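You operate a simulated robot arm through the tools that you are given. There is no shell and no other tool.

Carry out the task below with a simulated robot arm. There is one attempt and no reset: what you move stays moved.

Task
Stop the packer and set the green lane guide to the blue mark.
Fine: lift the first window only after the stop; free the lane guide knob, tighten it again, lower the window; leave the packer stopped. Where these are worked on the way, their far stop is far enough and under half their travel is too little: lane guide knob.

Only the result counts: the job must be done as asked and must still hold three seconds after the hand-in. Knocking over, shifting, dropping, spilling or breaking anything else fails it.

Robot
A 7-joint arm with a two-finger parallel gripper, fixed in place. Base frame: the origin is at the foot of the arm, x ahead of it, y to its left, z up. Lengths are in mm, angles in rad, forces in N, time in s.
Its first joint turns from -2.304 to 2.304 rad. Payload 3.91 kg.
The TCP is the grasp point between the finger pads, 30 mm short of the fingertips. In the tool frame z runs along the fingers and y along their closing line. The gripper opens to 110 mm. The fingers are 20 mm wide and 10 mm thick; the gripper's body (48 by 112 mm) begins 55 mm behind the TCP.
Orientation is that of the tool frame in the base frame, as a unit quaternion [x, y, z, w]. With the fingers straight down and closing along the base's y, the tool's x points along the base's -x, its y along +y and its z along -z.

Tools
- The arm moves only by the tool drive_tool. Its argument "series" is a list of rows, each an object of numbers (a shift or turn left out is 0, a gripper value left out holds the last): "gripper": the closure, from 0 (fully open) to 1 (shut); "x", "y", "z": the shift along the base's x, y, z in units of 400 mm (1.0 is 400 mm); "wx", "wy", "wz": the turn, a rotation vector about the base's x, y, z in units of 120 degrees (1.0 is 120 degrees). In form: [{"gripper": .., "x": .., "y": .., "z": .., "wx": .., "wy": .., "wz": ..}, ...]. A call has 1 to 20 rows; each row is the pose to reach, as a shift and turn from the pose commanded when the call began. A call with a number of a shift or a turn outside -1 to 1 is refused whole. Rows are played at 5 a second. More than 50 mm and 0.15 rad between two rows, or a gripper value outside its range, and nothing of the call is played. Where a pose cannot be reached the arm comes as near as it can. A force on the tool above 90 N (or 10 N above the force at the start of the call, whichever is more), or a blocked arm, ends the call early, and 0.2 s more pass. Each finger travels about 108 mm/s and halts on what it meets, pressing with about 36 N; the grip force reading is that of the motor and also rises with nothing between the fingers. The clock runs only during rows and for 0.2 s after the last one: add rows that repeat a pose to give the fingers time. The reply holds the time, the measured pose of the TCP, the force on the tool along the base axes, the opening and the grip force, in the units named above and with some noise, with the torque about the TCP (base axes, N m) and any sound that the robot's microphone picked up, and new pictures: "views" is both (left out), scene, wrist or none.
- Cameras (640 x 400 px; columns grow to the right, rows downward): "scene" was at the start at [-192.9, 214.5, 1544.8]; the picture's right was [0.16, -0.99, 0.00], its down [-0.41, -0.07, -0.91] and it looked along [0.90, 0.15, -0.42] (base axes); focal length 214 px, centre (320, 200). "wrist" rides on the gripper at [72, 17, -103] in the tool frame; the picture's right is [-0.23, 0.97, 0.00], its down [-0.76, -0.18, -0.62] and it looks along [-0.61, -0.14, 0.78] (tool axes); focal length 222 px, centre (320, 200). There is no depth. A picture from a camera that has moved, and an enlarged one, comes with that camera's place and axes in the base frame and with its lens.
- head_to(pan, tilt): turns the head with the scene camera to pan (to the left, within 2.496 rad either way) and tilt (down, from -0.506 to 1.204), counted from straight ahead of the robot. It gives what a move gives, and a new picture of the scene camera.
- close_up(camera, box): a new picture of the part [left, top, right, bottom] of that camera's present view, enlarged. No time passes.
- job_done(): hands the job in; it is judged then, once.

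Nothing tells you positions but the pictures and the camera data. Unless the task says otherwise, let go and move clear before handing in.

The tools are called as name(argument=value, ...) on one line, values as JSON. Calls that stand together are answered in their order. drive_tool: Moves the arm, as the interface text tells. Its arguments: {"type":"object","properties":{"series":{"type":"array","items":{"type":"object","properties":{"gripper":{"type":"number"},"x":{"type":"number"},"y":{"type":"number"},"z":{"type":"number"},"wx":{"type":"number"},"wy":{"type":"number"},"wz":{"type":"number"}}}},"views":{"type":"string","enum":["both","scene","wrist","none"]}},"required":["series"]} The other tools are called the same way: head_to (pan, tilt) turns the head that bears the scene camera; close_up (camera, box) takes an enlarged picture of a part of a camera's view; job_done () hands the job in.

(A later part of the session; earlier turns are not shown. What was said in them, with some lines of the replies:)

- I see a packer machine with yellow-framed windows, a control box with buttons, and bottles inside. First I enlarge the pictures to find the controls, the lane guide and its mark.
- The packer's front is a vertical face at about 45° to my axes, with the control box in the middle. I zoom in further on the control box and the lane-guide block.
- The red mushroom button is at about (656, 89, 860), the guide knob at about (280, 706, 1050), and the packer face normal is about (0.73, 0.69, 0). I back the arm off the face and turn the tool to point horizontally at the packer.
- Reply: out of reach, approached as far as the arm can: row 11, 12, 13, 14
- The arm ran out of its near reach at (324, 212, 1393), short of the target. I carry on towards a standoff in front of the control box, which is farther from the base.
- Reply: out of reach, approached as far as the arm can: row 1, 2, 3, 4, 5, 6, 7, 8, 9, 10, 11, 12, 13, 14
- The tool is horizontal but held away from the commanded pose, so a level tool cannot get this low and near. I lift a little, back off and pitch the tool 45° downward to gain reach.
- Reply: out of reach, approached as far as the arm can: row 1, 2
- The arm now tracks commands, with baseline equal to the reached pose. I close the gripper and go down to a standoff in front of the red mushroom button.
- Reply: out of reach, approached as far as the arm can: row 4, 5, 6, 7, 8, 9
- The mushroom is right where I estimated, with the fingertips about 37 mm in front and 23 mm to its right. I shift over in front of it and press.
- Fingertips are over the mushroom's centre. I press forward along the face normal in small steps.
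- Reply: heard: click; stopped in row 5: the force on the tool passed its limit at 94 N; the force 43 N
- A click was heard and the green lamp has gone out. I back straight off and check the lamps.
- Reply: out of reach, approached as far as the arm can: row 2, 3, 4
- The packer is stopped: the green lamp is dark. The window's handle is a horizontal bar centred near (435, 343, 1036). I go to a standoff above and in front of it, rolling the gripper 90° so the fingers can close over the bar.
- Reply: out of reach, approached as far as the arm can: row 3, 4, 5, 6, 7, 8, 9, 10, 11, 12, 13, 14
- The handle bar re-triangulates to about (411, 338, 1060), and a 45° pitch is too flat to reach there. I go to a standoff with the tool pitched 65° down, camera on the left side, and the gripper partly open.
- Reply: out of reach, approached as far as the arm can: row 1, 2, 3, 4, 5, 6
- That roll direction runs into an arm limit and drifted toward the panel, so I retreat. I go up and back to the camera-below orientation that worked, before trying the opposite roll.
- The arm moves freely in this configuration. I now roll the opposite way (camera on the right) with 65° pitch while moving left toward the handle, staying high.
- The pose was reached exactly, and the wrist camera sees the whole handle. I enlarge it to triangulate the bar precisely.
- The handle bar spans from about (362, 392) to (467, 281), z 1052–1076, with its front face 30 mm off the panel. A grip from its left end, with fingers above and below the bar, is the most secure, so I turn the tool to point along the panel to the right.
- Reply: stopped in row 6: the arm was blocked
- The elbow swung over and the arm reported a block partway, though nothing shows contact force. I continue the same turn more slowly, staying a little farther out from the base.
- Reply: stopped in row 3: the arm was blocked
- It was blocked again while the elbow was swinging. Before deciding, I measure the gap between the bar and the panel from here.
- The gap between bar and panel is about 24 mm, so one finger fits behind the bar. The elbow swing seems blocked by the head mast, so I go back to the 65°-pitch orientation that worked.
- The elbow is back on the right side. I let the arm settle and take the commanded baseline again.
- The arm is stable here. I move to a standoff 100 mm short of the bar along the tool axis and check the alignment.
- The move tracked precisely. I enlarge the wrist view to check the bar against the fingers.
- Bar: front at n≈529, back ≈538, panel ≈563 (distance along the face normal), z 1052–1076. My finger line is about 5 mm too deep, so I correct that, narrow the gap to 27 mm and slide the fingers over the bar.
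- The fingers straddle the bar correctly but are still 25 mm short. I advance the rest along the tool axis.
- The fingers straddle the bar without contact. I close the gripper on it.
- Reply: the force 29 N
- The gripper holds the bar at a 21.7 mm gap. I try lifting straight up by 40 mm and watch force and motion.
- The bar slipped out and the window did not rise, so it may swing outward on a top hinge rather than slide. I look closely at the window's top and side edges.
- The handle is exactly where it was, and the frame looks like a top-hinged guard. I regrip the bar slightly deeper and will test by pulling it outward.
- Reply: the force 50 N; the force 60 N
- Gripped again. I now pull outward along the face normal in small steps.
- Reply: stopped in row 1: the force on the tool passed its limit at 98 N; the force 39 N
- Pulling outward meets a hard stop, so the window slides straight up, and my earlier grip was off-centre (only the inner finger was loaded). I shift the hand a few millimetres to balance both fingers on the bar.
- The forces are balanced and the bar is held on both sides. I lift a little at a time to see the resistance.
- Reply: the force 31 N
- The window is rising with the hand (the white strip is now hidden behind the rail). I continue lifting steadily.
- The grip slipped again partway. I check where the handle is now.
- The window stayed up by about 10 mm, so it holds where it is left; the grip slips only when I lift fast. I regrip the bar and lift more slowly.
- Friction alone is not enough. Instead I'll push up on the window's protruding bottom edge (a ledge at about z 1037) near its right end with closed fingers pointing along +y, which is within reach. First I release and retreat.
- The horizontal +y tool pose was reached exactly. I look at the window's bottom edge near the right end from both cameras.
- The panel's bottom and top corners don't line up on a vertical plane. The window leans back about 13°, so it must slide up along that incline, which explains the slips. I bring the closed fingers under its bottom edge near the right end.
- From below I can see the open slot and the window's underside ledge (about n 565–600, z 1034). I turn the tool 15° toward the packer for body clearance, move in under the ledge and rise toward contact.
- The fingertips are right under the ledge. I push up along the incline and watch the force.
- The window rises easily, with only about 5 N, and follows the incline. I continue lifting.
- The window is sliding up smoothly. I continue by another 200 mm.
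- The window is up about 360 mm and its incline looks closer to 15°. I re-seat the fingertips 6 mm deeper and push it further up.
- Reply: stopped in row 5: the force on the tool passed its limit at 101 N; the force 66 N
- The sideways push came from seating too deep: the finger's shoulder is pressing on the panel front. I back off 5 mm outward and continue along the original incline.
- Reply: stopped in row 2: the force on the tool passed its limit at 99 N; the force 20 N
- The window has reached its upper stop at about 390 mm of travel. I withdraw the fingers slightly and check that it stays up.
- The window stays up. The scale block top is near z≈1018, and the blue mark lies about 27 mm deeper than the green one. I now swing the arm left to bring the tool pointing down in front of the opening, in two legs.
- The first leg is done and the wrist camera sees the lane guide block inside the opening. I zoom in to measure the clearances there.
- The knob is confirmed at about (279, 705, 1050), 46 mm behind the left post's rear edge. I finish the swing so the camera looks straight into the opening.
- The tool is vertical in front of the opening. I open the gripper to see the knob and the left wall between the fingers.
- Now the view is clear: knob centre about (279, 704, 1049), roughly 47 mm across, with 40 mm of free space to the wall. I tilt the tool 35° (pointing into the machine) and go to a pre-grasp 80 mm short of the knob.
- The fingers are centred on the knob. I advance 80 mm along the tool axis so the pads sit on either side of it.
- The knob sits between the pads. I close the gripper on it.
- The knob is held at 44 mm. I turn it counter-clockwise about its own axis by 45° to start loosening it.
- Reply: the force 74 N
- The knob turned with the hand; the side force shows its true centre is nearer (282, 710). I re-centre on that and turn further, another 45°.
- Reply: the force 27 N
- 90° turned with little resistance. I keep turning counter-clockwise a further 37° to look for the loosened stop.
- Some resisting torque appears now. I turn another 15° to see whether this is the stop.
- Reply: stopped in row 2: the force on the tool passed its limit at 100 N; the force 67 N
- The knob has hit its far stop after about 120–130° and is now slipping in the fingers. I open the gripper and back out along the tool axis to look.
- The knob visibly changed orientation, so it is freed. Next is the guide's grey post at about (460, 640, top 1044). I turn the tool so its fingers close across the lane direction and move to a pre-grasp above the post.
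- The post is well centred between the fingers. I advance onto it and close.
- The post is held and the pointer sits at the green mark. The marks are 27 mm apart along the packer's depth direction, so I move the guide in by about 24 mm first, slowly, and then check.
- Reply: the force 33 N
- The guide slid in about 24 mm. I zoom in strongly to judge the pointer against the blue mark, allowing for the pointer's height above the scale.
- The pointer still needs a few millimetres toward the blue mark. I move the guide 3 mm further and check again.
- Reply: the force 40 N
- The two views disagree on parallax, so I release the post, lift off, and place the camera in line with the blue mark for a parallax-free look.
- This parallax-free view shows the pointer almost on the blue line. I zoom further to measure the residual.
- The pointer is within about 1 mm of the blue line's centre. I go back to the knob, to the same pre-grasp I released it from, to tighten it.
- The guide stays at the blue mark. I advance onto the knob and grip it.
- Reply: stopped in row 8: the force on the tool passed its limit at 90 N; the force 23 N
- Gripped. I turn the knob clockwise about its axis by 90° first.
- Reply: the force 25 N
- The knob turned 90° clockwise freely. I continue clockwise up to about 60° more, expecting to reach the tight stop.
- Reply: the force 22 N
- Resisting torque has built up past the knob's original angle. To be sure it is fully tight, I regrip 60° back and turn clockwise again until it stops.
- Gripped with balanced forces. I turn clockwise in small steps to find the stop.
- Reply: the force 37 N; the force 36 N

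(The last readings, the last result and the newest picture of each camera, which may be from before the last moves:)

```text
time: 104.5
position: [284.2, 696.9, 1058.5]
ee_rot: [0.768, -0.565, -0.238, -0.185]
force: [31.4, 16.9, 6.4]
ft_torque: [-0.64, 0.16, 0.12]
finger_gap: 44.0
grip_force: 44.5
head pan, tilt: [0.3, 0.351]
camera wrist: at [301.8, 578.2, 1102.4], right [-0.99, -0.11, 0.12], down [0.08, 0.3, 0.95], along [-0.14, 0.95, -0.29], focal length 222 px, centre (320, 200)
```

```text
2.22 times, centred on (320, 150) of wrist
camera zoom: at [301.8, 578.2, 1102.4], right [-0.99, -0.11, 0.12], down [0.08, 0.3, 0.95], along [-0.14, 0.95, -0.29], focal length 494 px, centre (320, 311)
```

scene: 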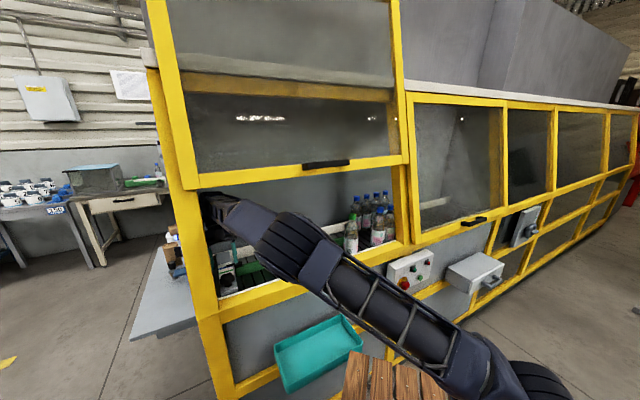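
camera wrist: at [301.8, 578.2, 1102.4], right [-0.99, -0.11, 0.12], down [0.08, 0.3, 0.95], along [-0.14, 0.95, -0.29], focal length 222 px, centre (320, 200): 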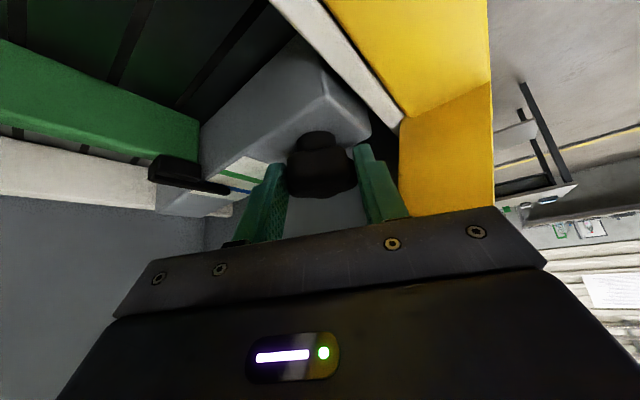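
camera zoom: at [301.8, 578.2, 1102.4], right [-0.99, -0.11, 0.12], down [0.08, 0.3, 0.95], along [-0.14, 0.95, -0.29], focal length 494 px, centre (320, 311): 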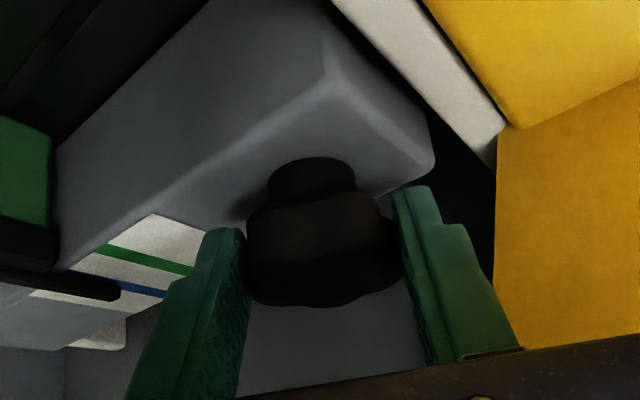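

The knob now slips in the fingers instead of turning, so it has reached its tight stop. I release, back out of the opening, and check the scene.

drive_tool(series=[{"gripper": 0.43}, {"gripper": 0.43}, {"x": 0.009, "y": -0.032, "z": 0.047}, {"x": 0.018, "y": -0.064, "z": 0.095}, {"x": 0.0275, "y": -0.0965, "z": 0.143}, {"x": 0.0275, "y": -0.19, "z": 0.22}, {"x": 0.0275, "y": -0.3, "z": 0.24}, {"x": 0.05, "y": -0.41, "z": 0.24}, {"x": 0.12, "y": -0.5, "z": 0.24}])

close_up(camera="scene", box=[200, 240, 260, 290])

close_up(camera="scene", box=[140, 0, 440, 310])

```text
time: 106.5
position: [330.2, 497.8, 1154.1]
ee_rot: [0.769, -0.564, -0.237, -0.183]
force: [-0.1, 0.0, 0.2]
ft_torque: [-0.02, -0.01, -0.06]
finger_gap: 62.7
grip_force: 0.0
head pan, tilt: [0.3, 0.351]
camera wrist: at [347.5, 378.7, 1198.5], right [-0.99, -0.11, 0.12], down [0.08, 0.3, 0.95], along [-0.14, 0.95, -0.29], focal length 222 px, centre (320, 200)
```

scene: 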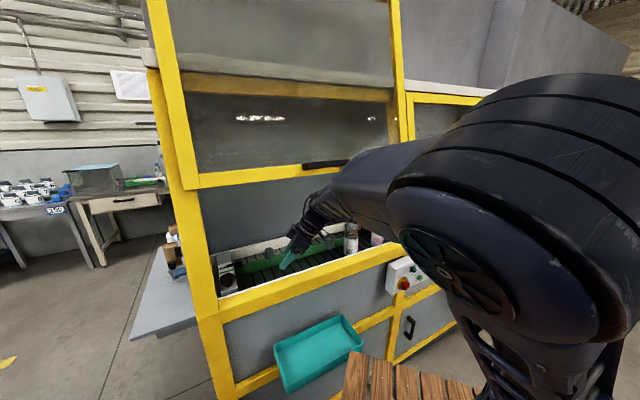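
wrist: 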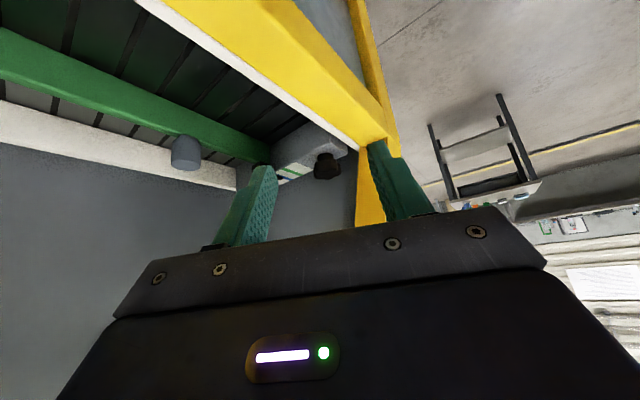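

```text
8.00 times, centred on (230, 265) of scene
camera zoom: at [-195.3, 227.6, 1552.2], right [0.3, -0.96, 0.0], down [-0.33, -0.1, -0.94], along [0.9, 0.28, -0.34], focal length 1716 px, centre (1040, -320)
```

zoom: 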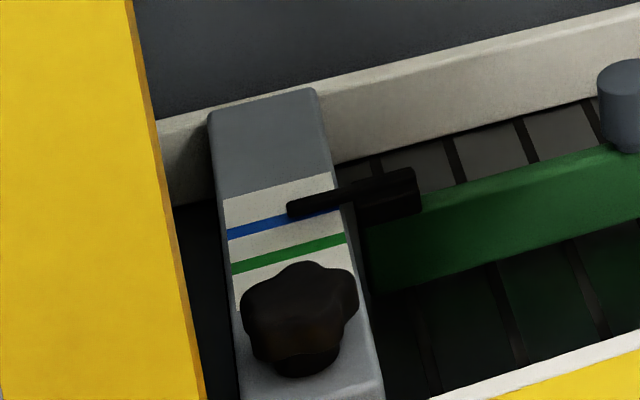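

```text
1.29 times, centred on (290, 155) of scene
camera zoom: at [-195.3, 227.6, 1552.2], right [0.3, -0.96, 0.0], down [-0.33, -0.1, -0.94], along [0.9, 0.28, -0.34], focal length 277 px, centre (359, 258)
```

zoom: 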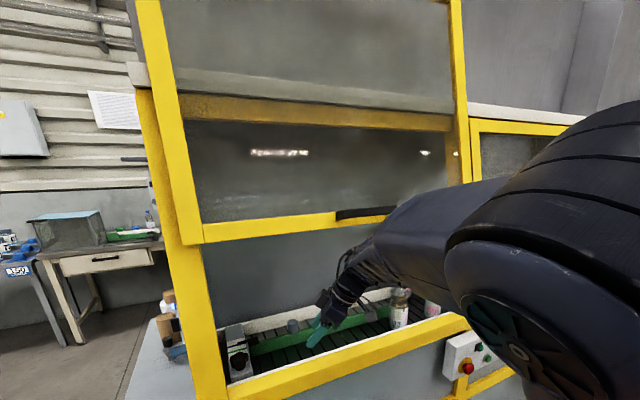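

The guide is still on the blue mark. I compare the knob's orientation with the initial picture using the same crop.

close_up(camera="scene", box=[200, 220, 300, 300])

close_up(camera="scene", box=[212, 262, 242, 286])

```text
5.00 times, centred on (250, 260) of scene
camera zoom: at [-195.3, 227.6, 1552.2], right [0.3, -0.96, 0.0], down [-0.33, -0.1, -0.94], along [0.9, 0.28, -0.34], focal length 1072 px, centre (670, -100)
```

zoom: 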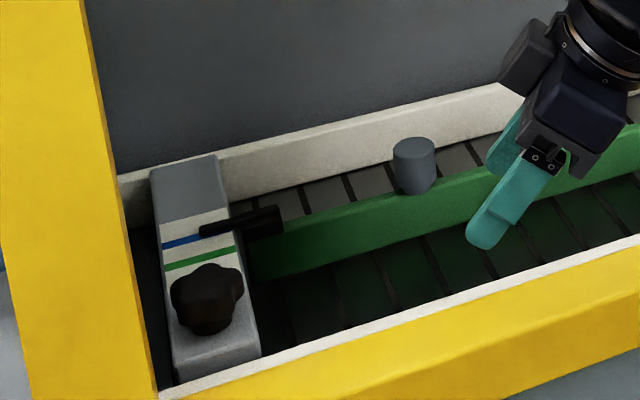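

```text
16.00 times, centred on (227, 274) of scene
camera zoom: at [-195.3, 227.6, 1552.2], right [0.3, -0.96, 0.0], down [-0.33, -0.1, -0.94], along [0.9, 0.28, -0.34], focal length 3432 px, centre (1808, -984)
```

zoom: 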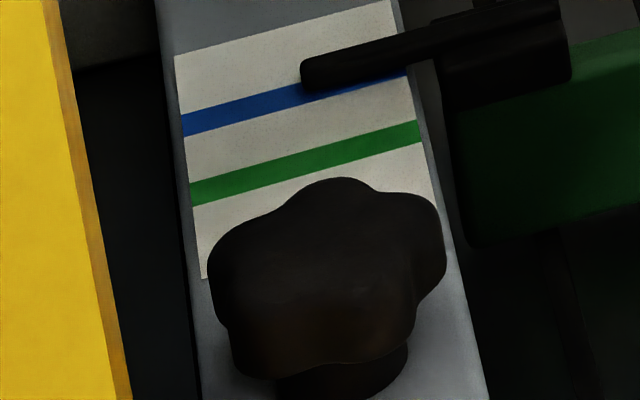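

The knob sits exactly as it did initially, i.e. tight, and the pointer is on blue. Next I lower the window: I leave the opening and go up in front of the raised handle (about z 1427) with the earlier 65° handle-grip orientation.

drive_tool(series=[{"x": -0.025, "y": -0.08, "z": 0.06, "gripper": 0.755}, {"x": -0.05, "y": -0.16, "z": 0.12, "wx": -0.016, "wy": -0.0365, "wz": 0.0159}, {"x": -0.075, "y": -0.24, "z": 0.18, "wx": -0.0319, "wy": -0.073, "wz": 0.0318}, {"x": -0.1, "y": -0.32, "z": 0.24, "wx": -0.0478, "wy": -0.1094, "wz": 0.0477}, {"x": -0.085, "y": -0.38, "z": 0.33, "wx": -0.0638, "wy": -0.1459, "wz": 0.0636}, {"x": -0.06, "y": -0.43, "z": 0.43, "wx": -0.0797, "wy": -0.1824, "wz": 0.0796}, {"x": -0.03, "y": -0.47, "z": 0.53, "wx": -0.0957, "wy": -0.2189, "wz": 0.0955}, {"x": 0.0, "y": -0.495, "z": 0.64, "wx": -0.1116, "wy": -0.2553, "wz": 0.1114}, {"x": 0.03, "y": -0.495, "z": 0.74, "wx": -0.1276, "wy": -0.2918, "wz": 0.1273}, {"x": 0.06, "y": -0.495, "z": 0.84, "wx": -0.1435, "wy": -0.3283, "wz": 0.1432}, {"x": 0.06, "y": -0.495, "z": 0.84, "wx": -0.1435, "wy": -0.3283, "wz": 0.1432}])

```text
time: 108.8
position: [354.9, 299.4, 1489.8]
ee_rot: [0.896, -0.38, 0.094, -0.211]
force: [-0.7, 0.1, -0.8]
ft_torque: [0.0, 0.01, -0.02]
finger_gap: 27.0
grip_force: 0.0
head pan, tilt: [0.3, 0.351]
camera wrist: at [359.7, 204.1, 1576.2], right [-0.78, -0.44, -0.44], down [-0.62, 0.47, 0.63], along [-0.07, 0.76, -0.64], focal length 222 px, centre (320, 200)
```

scene: 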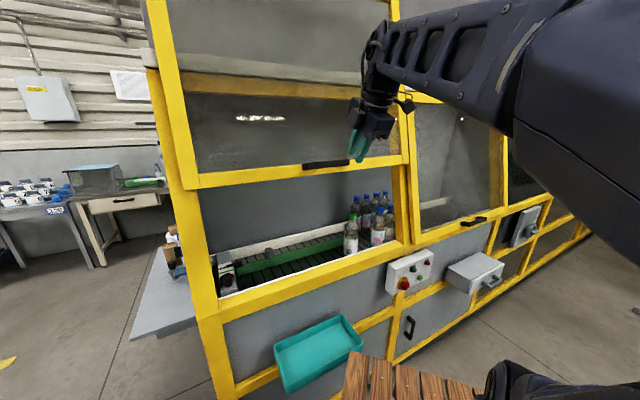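
wrist: 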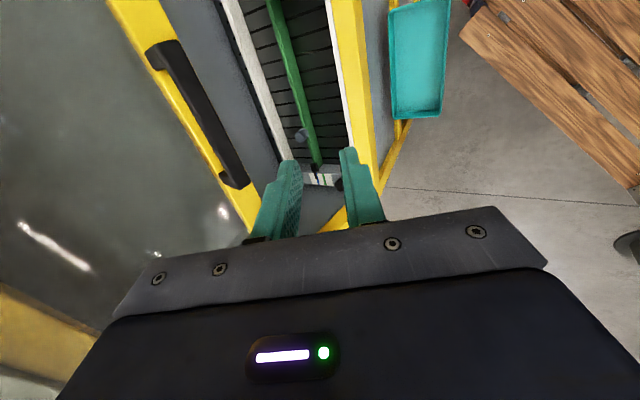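

The window has held its place, and the wrist camera sees the handle. I measure it for the grip.

close_up(camera="wrist", box=[130, 20, 270, 210])

close_up(camera="scene", box=[290, 140, 370, 190])

```text
2.11 times, centred on (200, 115) of wrist
camera zoom: at [359.7, 204.1, 1576.2], right [-0.78, -0.44, -0.44], down [-0.62, 0.47, 0.63], along [-0.07, 0.76, -0.64], focal length 468 px, centre (573, 379)
```

zoom: 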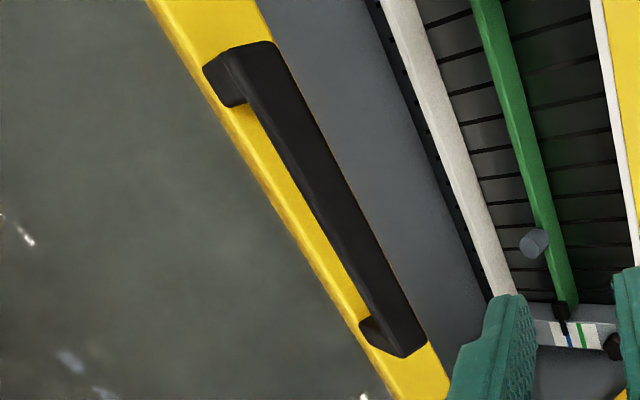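

```text
8.00 times, centred on (330, 165) of scene
camera zoom: at [-195.0, 227.2, 1552.3], right [0.3, -0.96, 0.0], down [-0.33, -0.1, -0.94], along [0.9, 0.28, -0.34], focal length 1716 px, centre (240, 480)
```

zoom: 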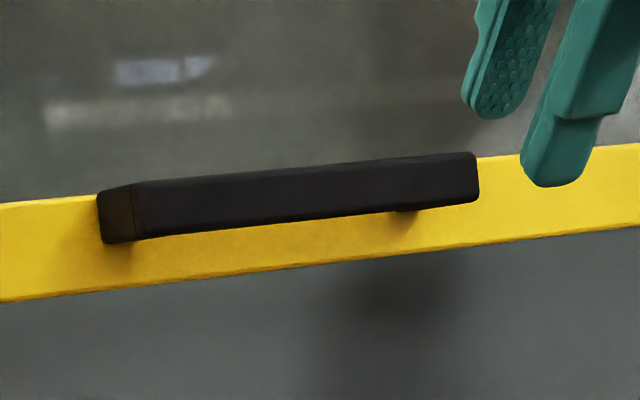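

The bar is now centred near (n 631, z 1423), 371 mm up a 15° incline. I approach along the tool axis and grip it as before.

drive_tool(series=[{"x": 0.0684, "y": 0.0827, "z": 0.0104}, {"x": 0.1368, "y": 0.1653, "z": 0.0208}, {"x": 0.2053, "y": 0.248, "z": 0.0313}, {"x": 0.2053, "y": 0.248, "z": 0.0313}], views="wrist")

close_up(camera="wrist", box=[220, 0, 420, 230])

close_up(camera="scene", box=[290, 140, 370, 190])

```text
time: 109.8
position: [436.4, 399.0, 1504.1]
ee_rot: [0.896, -0.379, 0.095, -0.211]
force: [0.2, 0.3, 0.8]
ft_torque: [-0.04, -0.01, 0.01]
finger_gap: 27.1
grip_force: 0.1
head pan, tilt: [0.3, 0.351]
camera wrist: at [441.0, 303.9, 1589.8], right [-0.78, -0.44, -0.44], down [-0.62, 0.47, 0.63], along [-0.07, 0.76, -0.64], focal length 222 px, centre (320, 200)
```

wrist: 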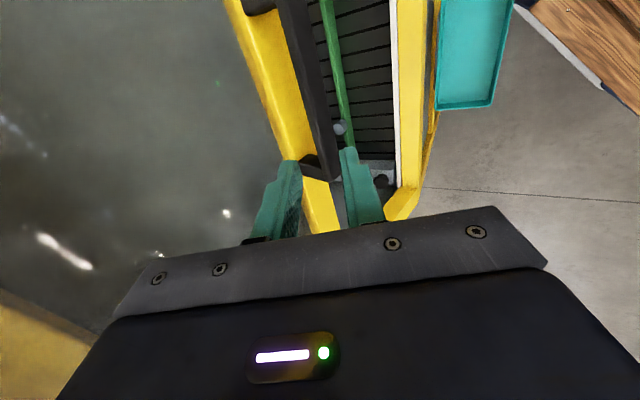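

```text
1.74 times, centred on (320, 115) of wrist
camera zoom: at [441.0, 303.9, 1589.8], right [-0.78, -0.44, -0.44], down [-0.62, 0.47, 0.63], along [-0.07, 0.76, -0.64], focal length 386 px, centre (320, 348)
```

zoom: 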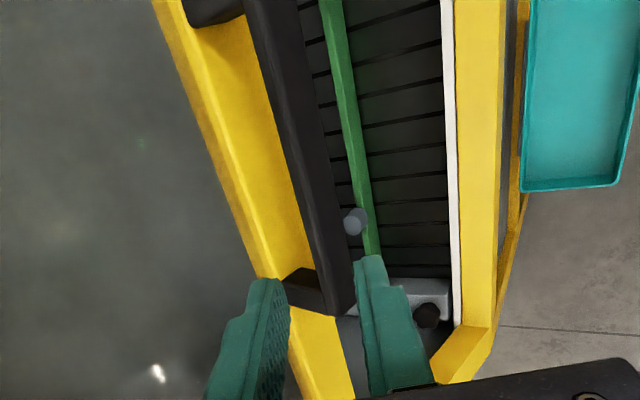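

```text
8.00 times, centred on (330, 165) of scene
camera zoom: at [-195.0, 227.1, 1552.3], right [0.3, -0.96, 0.0], down [-0.33, -0.1, -0.94], along [0.9, 0.28, -0.34], focal length 1716 px, centre (240, 480)
```

zoom: 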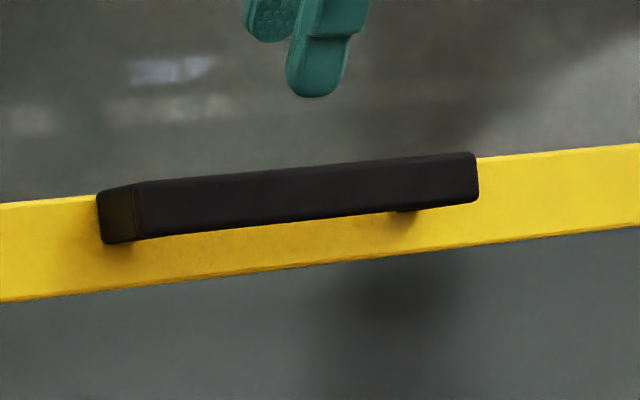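

Alignment looks right. I advance over the bar and close the gripper.

drive_tool(series=[{"x": 0.015, "y": 0.0135, "z": -0.04}, {"x": 0.03, "y": 0.0265, "z": -0.08}, {"x": 0.045, "y": 0.04, "z": -0.12}, {"x": 0.0593, "y": 0.0523, "z": -0.161}, {"x": 0.0593, "y": 0.0523, "z": -0.161}, {"x": 0.0593, "y": 0.0523, "z": -0.161, "gripper": 1}, {"x": 0.0593, "y": 0.0523, "z": -0.161, "gripper": 1}, {"x": 0.0593, "y": 0.0523, "z": -0.161, "gripper": 1}], views="wrist")

close_up(camera="scene", box=[290, 140, 370, 190])

```text
time: 111.7
position: [459.0, 418.4, 1440.0]
ee_rot: [0.896, -0.379, 0.094, -0.21]
force: [-12.7, -11.2, -3.5]
ft_torque: [-0.53, 0.7, 1.07]
finger_gap: 22.3
grip_force: 45.2
head pan, tilt: [0.3, 0.351]
camera wrist: at [464.2, 324.1, 1525.9], right [-0.78, -0.44, -0.44], down [-0.62, 0.47, 0.63], along [-0.07, 0.76, -0.64], focal length 222 px, centre (320, 200)
```

wrist: 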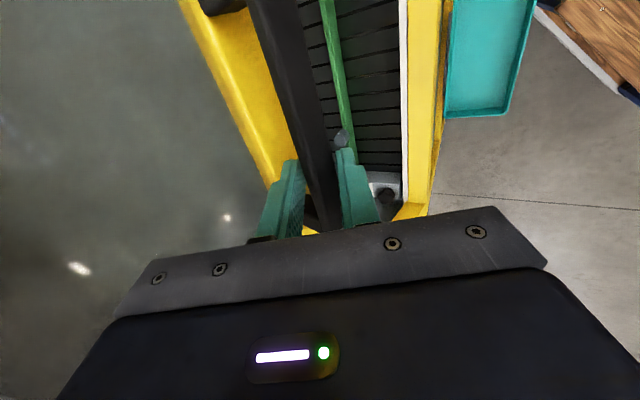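

```text
8.00 times, centred on (330, 165) of scene
camera zoom: at [-195.5, 226.7, 1552.3], right [0.3, -0.96, 0.0], down [-0.33, -0.1, -0.94], along [0.9, 0.28, -0.34], focal length 1716 px, centre (240, 480)
```

zoom: 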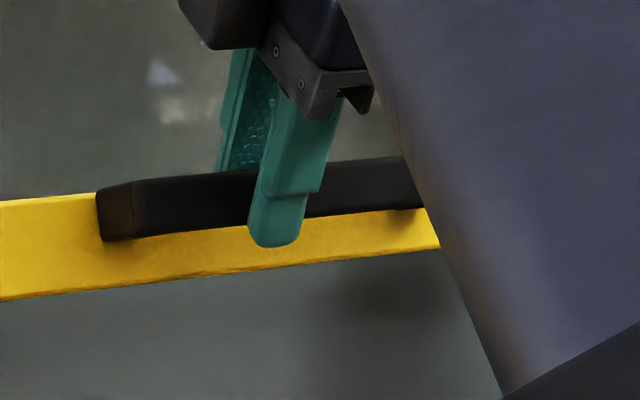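

Gripped at 22.3 mm. I lower the window along the incline, first 40 mm slowly.

drive_tool(series=[{"x": -0.0024, "y": -0.0022, "z": -0.0121}, {"x": -0.0047, "y": -0.0044, "z": -0.0241}, {"x": -0.0071, "y": -0.0067, "z": -0.0362}, {"x": -0.0094, "y": -0.0089, "z": -0.0483}, {"x": -0.0118, "y": -0.0111, "z": -0.0604}, {"x": -0.0141, "y": -0.0133, "z": -0.0724}, {"x": -0.0165, "y": -0.0155, "z": -0.0845}, {"x": -0.0188, "y": -0.0178, "z": -0.0966}], views="both")

```text
time: 113.5
position: [452.8, 411.1, 1400.0]
ee_rot: [0.896, -0.379, 0.094, -0.21]
force: [-7.5, -6.4, 5.9]
ft_torque: [-0.85, -0.01, 0.71]
finger_gap: 22.6
grip_force: 44.7
head pan, tilt: [0.3, 0.351]
camera wrist: at [456.9, 316.9, 1486.2], right [-0.78, -0.44, -0.44], down [-0.62, 0.47, 0.63], along [-0.07, 0.76, -0.64], focal length 222 px, centre (320, 200)
```

scene: 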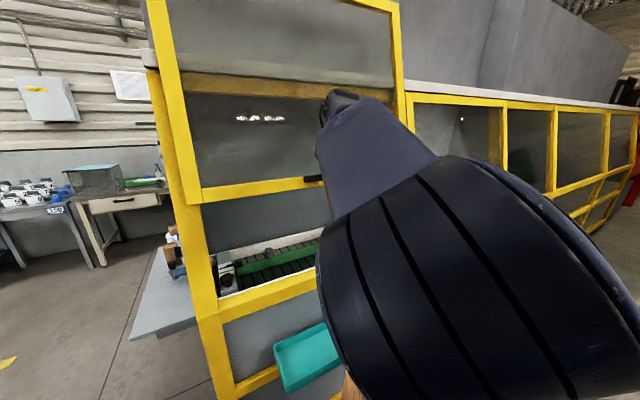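
wrist: 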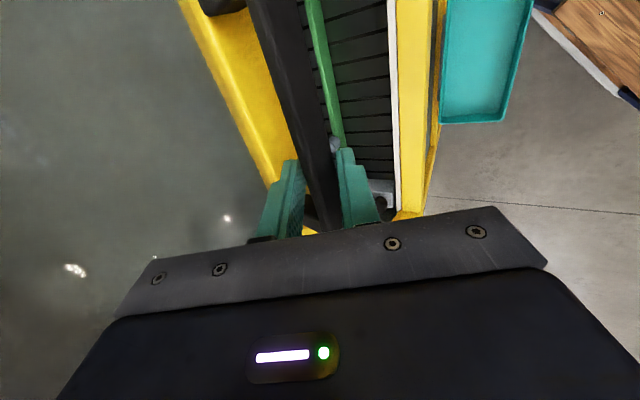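

The window is following the hand down with small forces. I continue lowering it.

drive_tool(series=[{"x": -0.0047, "y": -0.0044, "z": -0.0241}, {"x": -0.0094, "y": -0.0089, "z": -0.0483}, {"x": -0.0141, "y": -0.0133, "z": -0.0724}, {"x": -0.0188, "y": -0.0178, "z": -0.0966}, {"x": -0.0236, "y": -0.0222, "z": -0.1207}, {"x": -0.0283, "y": -0.0266, "z": -0.1449}, {"x": -0.033, "y": -0.0311, "z": -0.169}, {"x": -0.0377, "y": -0.0355, "z": -0.1932}, {"x": -0.0424, "y": -0.0399, "z": -0.2173}, {"x": -0.0471, "y": -0.0444, "z": -0.2415}, {"x": -0.0518, "y": -0.0488, "z": -0.2656}, {"x": -0.0565, "y": -0.0533, "z": -0.2898}, {"x": -0.0612, "y": -0.0577, "z": -0.3139}, {"x": -0.0659, "y": -0.0621, "z": -0.338}], views="both")

```text
time: 116.5
position: [427.6, 387.0, 1263.6]
ee_rot: [0.896, -0.38, 0.094, -0.209]
force: [21.9, -7.9, -0.1]
ft_torque: [-0.66, -0.23, 0.66]
finger_gap: 22.6
grip_force: 45.2
head pan, tilt: [0.3, 0.351]
camera wrist: at [432.2, 292.3, 1350.6], right [-0.78, -0.44, -0.44], down [-0.62, 0.47, 0.63], along [-0.07, 0.76, -0.64], focal length 222 px, centre (320, 200)
```

scene: 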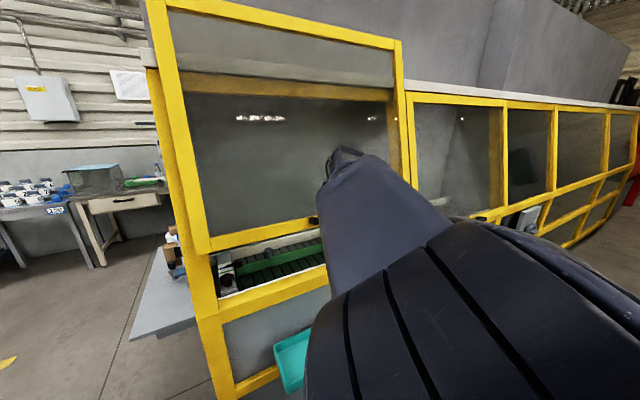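
wrist: 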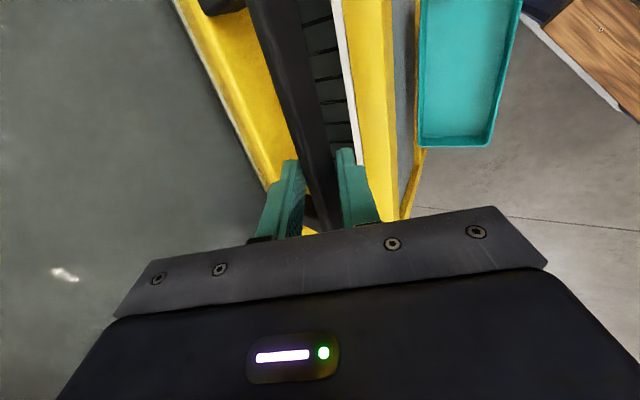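

Still firm. I lower another 150 mm.

drive_tool(series=[{"x": -0.0047, "y": -0.0044, "z": -0.0241}, {"x": -0.0094, "y": -0.0089, "z": -0.0483}, {"x": -0.0141, "y": -0.0133, "z": -0.0724}, {"x": -0.0188, "y": -0.0178, "z": -0.0966}, {"x": -0.0236, "y": -0.0222, "z": -0.1207}, {"x": -0.0283, "y": -0.0266, "z": -0.1449}, {"x": -0.033, "y": -0.0311, "z": -0.169}, {"x": -0.0377, "y": -0.0355, "z": -0.1932}, {"x": -0.0424, "y": -0.0399, "z": -0.2173}, {"x": -0.0471, "y": -0.0444, "z": -0.2415}, {"x": -0.0518, "y": -0.0488, "z": -0.2656}, {"x": -0.0565, "y": -0.0533, "z": -0.2898}, {"x": -0.0612, "y": -0.0577, "z": -0.3139}, {"x": -0.0659, "y": -0.0621, "z": -0.338}, {"x": -0.0706, "y": -0.0666, "z": -0.3622}], views="both")

```text
time: 119.7
position: [399.3, 360.9, 1119.0]
ee_rot: [0.896, -0.38, 0.093, -0.21]
force: [47.3, 2.1, -6.5]
ft_torque: [-0.43, -0.57, 0.53]
finger_gap: 22.4
grip_force: 45.0
head pan, tilt: [0.3, 0.351]
camera wrist: at [404.2, 266.5, 1205.4], right [-0.78, -0.44, -0.44], down [-0.62, 0.47, 0.63], along [-0.07, 0.76, -0.64], focal length 222 px, centre (320, 200)
```

scene: 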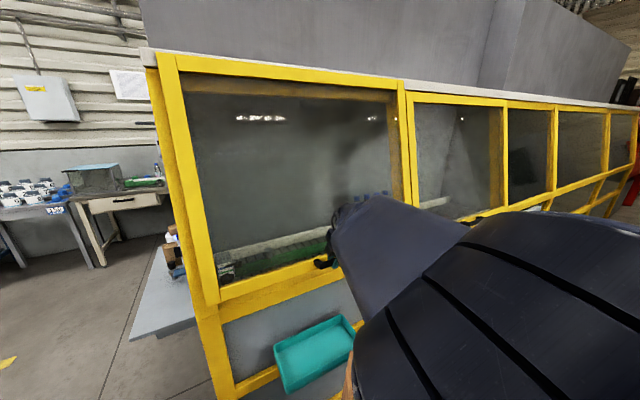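
wrist: 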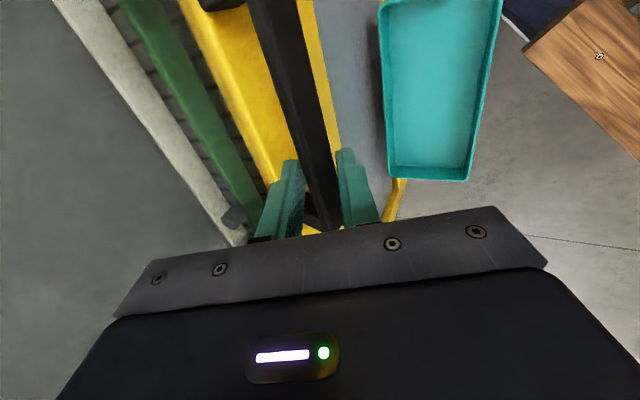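

Nearly closed. I go the last 40 mm slowly to the original grip position, plus a few millimetres to seat it.

drive_tool(series=[{"x": 0.003, "y": -0.001, "z": -0.01}, {"x": 0.0, "y": -0.003, "z": -0.02}, {"x": -0.0025, "y": -0.0055, "z": -0.032}, {"x": -0.0055, "y": -0.008, "z": -0.044}, {"x": -0.0085, "y": -0.0105, "z": -0.056}, {"x": -0.0115, "y": -0.013, "z": -0.068}, {"x": -0.0145, "y": -0.0155, "z": -0.08}, {"x": -0.0175, "y": -0.0175, "z": -0.09}, {"x": -0.0205, "y": -0.0195, "z": -0.1}, {"x": -0.0225, "y": -0.021, "z": -0.108}], views="both")

close_up(camera="scene", box=[140, 50, 420, 340])

```text
time: 121.8
position: [392.9, 353.1, 1076.8]
ee_rot: [0.896, -0.379, 0.095, -0.211]
force: [45.4, 21.0, 16.9]
ft_torque: [-0.22, -1.03, 0.59]
finger_gap: 22.5
grip_force: 45.2
head pan, tilt: [0.3, 0.351]
camera wrist: at [396.1, 258.8, 1163.8], right [-0.78, -0.44, -0.44], down [-0.62, 0.47, 0.63], along [-0.07, 0.77, -0.64], focal length 222 px, centre (320, 200)
```

scene: 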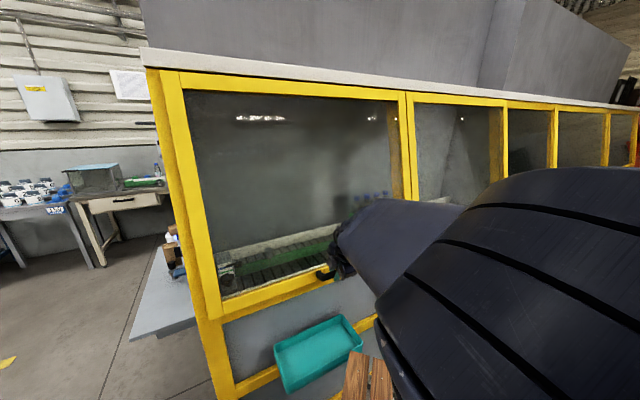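
wrist: 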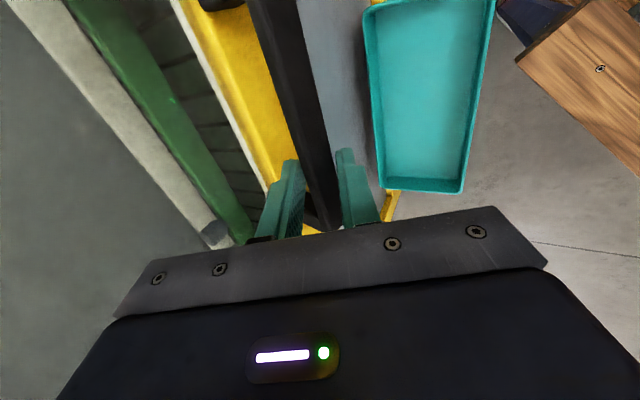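

```text
1.38 times, centred on (280, 195) of scene
camera zoom: at [-193.5, 227.8, 1552.4], right [0.3, -0.96, 0.0], down [-0.33, -0.1, -0.94], along [0.9, 0.28, -0.34], focal length 296 px, centre (375, 207)
```

zoom: 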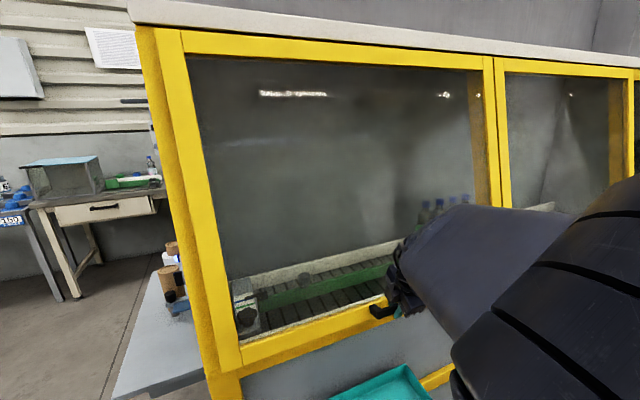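

The window is back at its lower position. I open the gripper, back off along the tool axis, and check that it is fully closed.

drive_tool(series=[{"x": 0.002, "y": 0.002, "z": 0.0, "gripper": 0.74}, {"x": 0.002, "y": 0.002, "z": 0.0, "gripper": 0.74}, {"x": -0.02, "y": -0.018, "z": 0.06}, {"x": -0.042, "y": -0.038, "z": 0.12}, {"x": -0.06, "y": -0.06, "z": 0.18}, {"x": -0.03, "y": -0.15, "z": 0.24}, {"x": 0.04, "y": -0.25, "z": 0.28}, {"x": 0.11, "y": -0.35, "z": 0.3}], views="both")

close_up(camera="scene", box=[360, 225, 440, 285])

close_up(camera="scene", box=[290, 235, 370, 290])

close_up(camera="scene", box=[190, 230, 270, 300])

```text
refused: row 7 steps farther than a row can; nothing moved
```

```text
6.67 times, centred on (400, 255) of scene
camera zoom: at [-193.5, 227.8, 1552.4], right [0.3, -0.96, 0.0], down [-0.33, -0.1, -0.94], along [0.9, 0.28, -0.34], focal length 1430 px, centre (-213, -167)
```

zoom: 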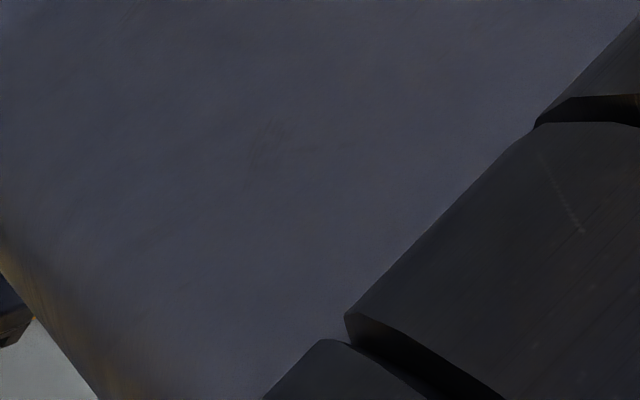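

```text
7.27 times, centred on (330, 262) of scene
camera zoom: at [-193.5, 227.8, 1552.4], right [0.3, -0.96, 0.0], down [-0.33, -0.1, -0.94], along [0.9, 0.28, -0.34], focal length 1560 px, centre (247, -254)
```

zoom: 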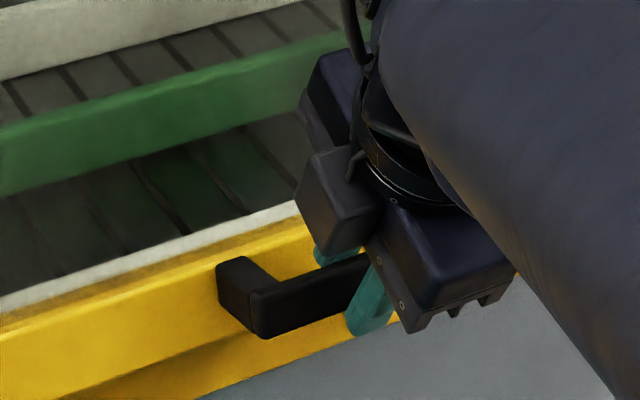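

```text
5.71 times, centred on (230, 265) of scene
camera zoom: at [-193.5, 227.8, 1552.4], right [0.3, -0.96, 0.0], down [-0.33, -0.1, -0.94], along [0.9, 0.28, -0.34], focal length 1226 px, centre (834, -171)
```

zoom: 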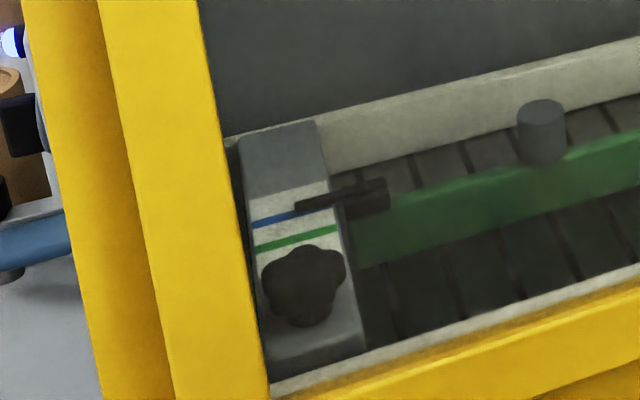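

The white inner strip is visible again above the rail, as when closed. One row was too long a step; I redo the release with shorter steps.

drive_tool(series=[{"x": 0.002, "y": 0.002, "z": 0.0, "gripper": 0.74}, {"x": 0.002, "y": 0.002, "z": 0.0, "gripper": 0.74}, {"x": -0.02, "y": -0.018, "z": 0.06}, {"x": -0.042, "y": -0.038, "z": 0.12}, {"x": -0.06, "y": -0.06, "z": 0.18}, {"x": -0.045, "y": -0.13, "z": 0.23}, {"x": -0.01, "y": -0.21, "z": 0.27}, {"x": 0.04, "y": -0.29, "z": 0.3}, {"x": 0.09, "y": -0.37, "z": 0.32}], views="both")

close_up(camera="scene", box=[360, 225, 440, 285])

close_up(camera="scene", box=[290, 235, 370, 290])

```text
time: 123.8
position: [424.4, 204.9, 1205.0]
ee_rot: [0.896, -0.379, 0.094, -0.21]
force: [-0.9, -0.6, -0.3]
ft_torque: [0.0, 0.01, -0.01]
finger_gap: 28.6
grip_force: 0.1
head pan, tilt: [0.3, 0.351]
camera wrist: at [429.9, 110.0, 1291.3], right [-0.78, -0.44, -0.44], down [-0.62, 0.47, 0.63], along [-0.07, 0.76, -0.64], focal length 222 px, centre (320, 200)
```

scene: 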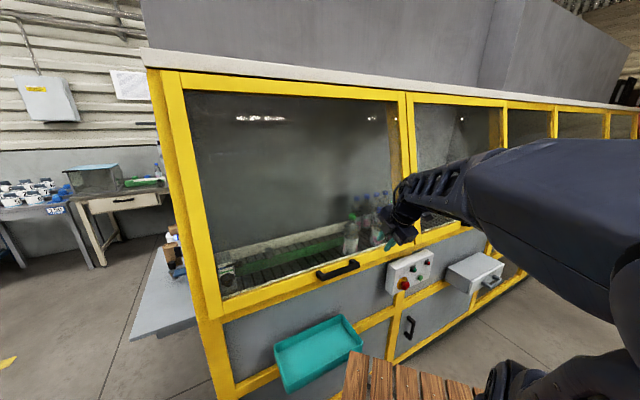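
wrist: 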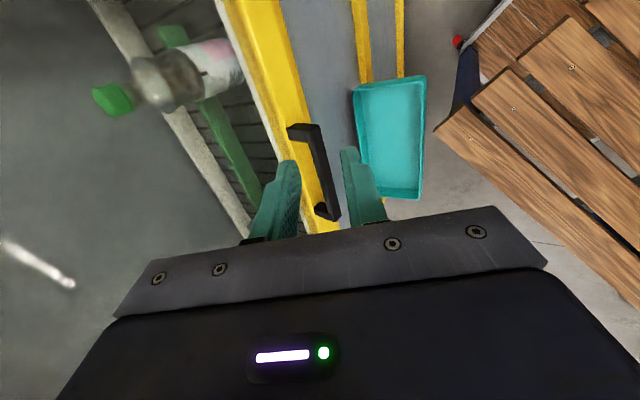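

```text
6.67 times, centred on (400, 255) of scene
camera zoom: at [-195.2, 227.5, 1552.2], right [0.3, -0.96, 0.0], down [-0.33, -0.1, -0.94], along [0.9, 0.28, -0.34], focal length 1430 px, centre (-213, -167)
```

zoom: 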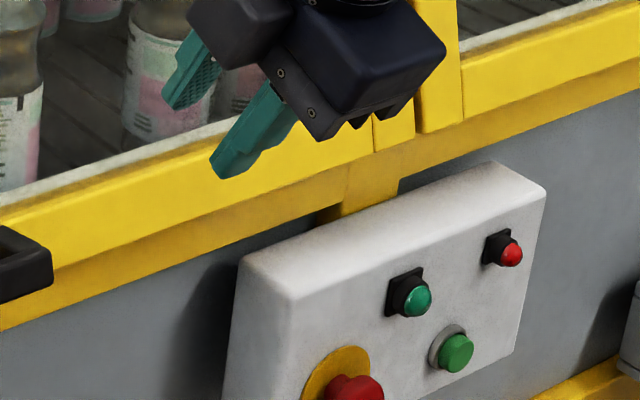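

```text
7.27 times, centred on (330, 262) of scene
camera zoom: at [-195.2, 227.5, 1552.2], right [0.3, -0.96, 0.0], down [-0.33, -0.1, -0.94], along [0.9, 0.28, -0.34], focal length 1560 px, centre (247, -254)
```

zoom: 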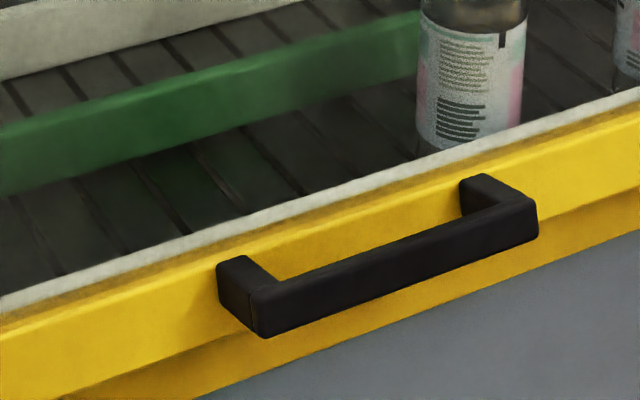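

The window looks closed. To verify precisely, I turn the head back to its initial direction and compare the handle's pixel position with the first picture.

head_to(pan=0.162, tilt=0.431)

close_up(camera="scene", box=[270, 220, 350, 270])

close_up(camera="scene", box=[280, 225, 340, 268])

```text
time: 124.5
position: [425.6, 204.3, 1205.2]
ee_rot: [0.896, -0.379, 0.095, -0.21]
force: [-0.6, 0.1, 0.0]
ft_torque: [-0.01, -0.02, -0.02]
finger_gap: 28.8
grip_force: 0.1
head pan, tilt: [0.162, 0.431]
```

scene: 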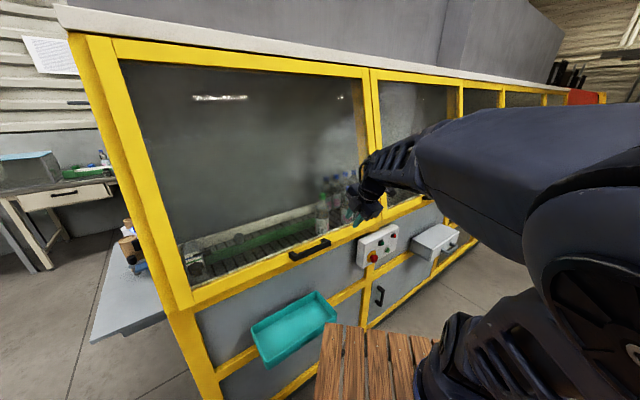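

```text
8.00 times, centred on (310, 245) of scene
camera zoom: at [-192.8, 214.6, 1544.8], right [0.16, -0.99, 0.0], down [-0.41, -0.07, -0.91], along [0.9, 0.15, -0.42], focal length 1716 px, centre (400, -160)
```

zoom: 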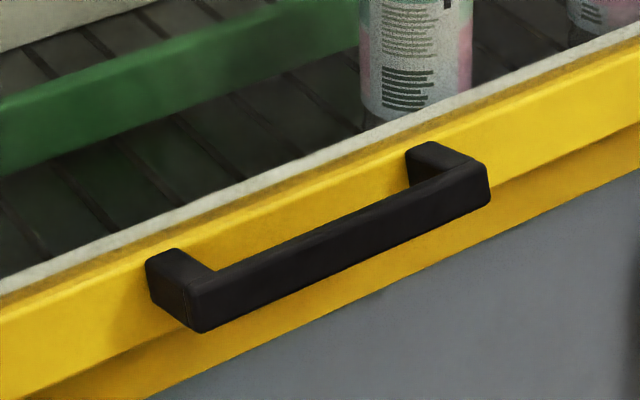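

```text
9.30 times, centred on (310, 246) of scene
camera zoom: at [-192.8, 214.6, 1544.8], right [0.16, -0.99, 0.0], down [-0.41, -0.07, -0.91], along [0.9, 0.15, -0.42], focal length 1995 px, centre (413, -233)
```

zoom: 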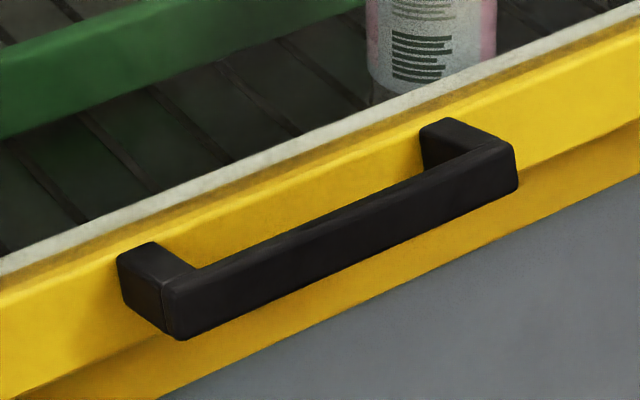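

The handle is back at its initial pixel position, so the window is fully closed. A last look at the guide and the lamps before handing in.

close_up(camera="scene", box=[175, 225, 255, 290])

close_up(camera="scene", box=[355, 220, 411, 270])

close_up(camera="scene", box=[186, 242, 216, 262])

```text
6.15 times, centred on (215, 258) of scene
camera zoom: at [-192.8, 214.6, 1544.8], right [0.16, -0.99, 0.0], down [-0.41, -0.07, -0.91], along [0.9, 0.15, -0.42], focal length 1320 px, centre (966, -154)
```

zoom: 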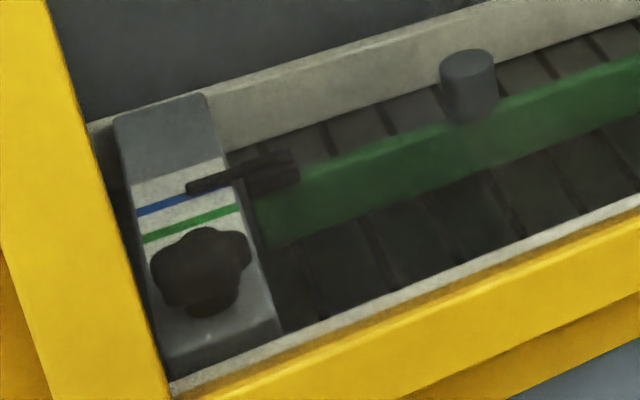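

```text
8.00 times, centred on (383, 245) of scene
camera zoom: at [-192.8, 214.6, 1544.8], right [0.16, -0.99, 0.0], down [-0.41, -0.07, -0.91], along [0.9, 0.15, -0.42], focal length 1716 px, centre (-184, -160)
```

zoom: 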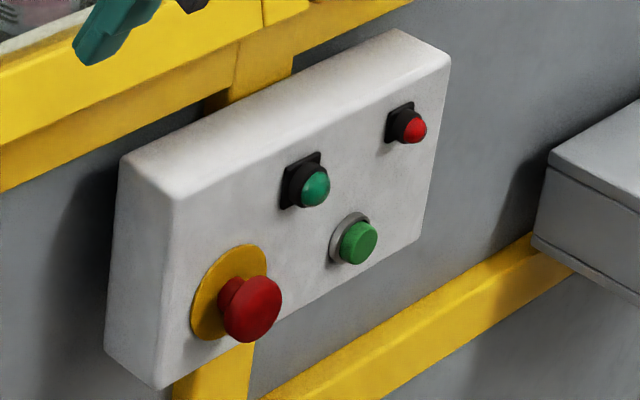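

```text
16.00 times, centred on (201, 252) of scene
camera zoom: at [-192.8, 214.6, 1544.8], right [0.16, -0.99, 0.0], down [-0.41, -0.07, -0.91], along [0.9, 0.15, -0.42], focal length 3432 px, centre (2224, -632)
```

zoom: 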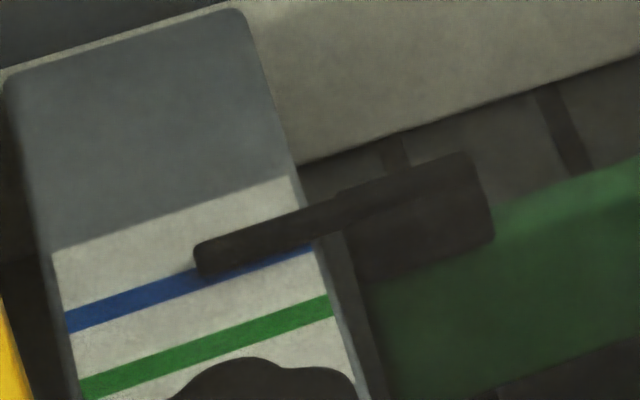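

The packer is stopped, the guide pointer is on the blue mark to within about 1 mm, the knob is tightened and the window is closed. The arm is clear of the packer, so I hand the job in.

job_done()

```text
The job is handed in.
```

I handed the job in with the packer stopped and the green lane guide on the blue mark. I don't know the verdict: the reply only confirmed that the hand-in was received.

- **Stop:** I pressed the red mushroom button and heard it click. The green lamp went out and has stayed out. I only touched the window after that.
- **Window:** It slides up a slope of about 15°. My first tries at lifting it by the handle slipped, so I pushed it up from its bottom edge instead. It is closed again, with the handle back where it was in the first picture.
- **Lane guide knob:** I turned it loose until it resisted, roughly 130°, and the guide then moved freely. I tightened it until it started slipping in the fingers, and it looks the same as it did at the start. I didn't try to move the guide afterwards to check that it is locked.
- **Guide position:** The best view puts the pointer about 1 mm past the middle of the blue line. An earlier check from another angle suggested it could be 2–3 mm short, but I trusted the closer view.

I saw nothing else shifted or knocked over. The arm was clear of the packer with the gripper open when I handed in.
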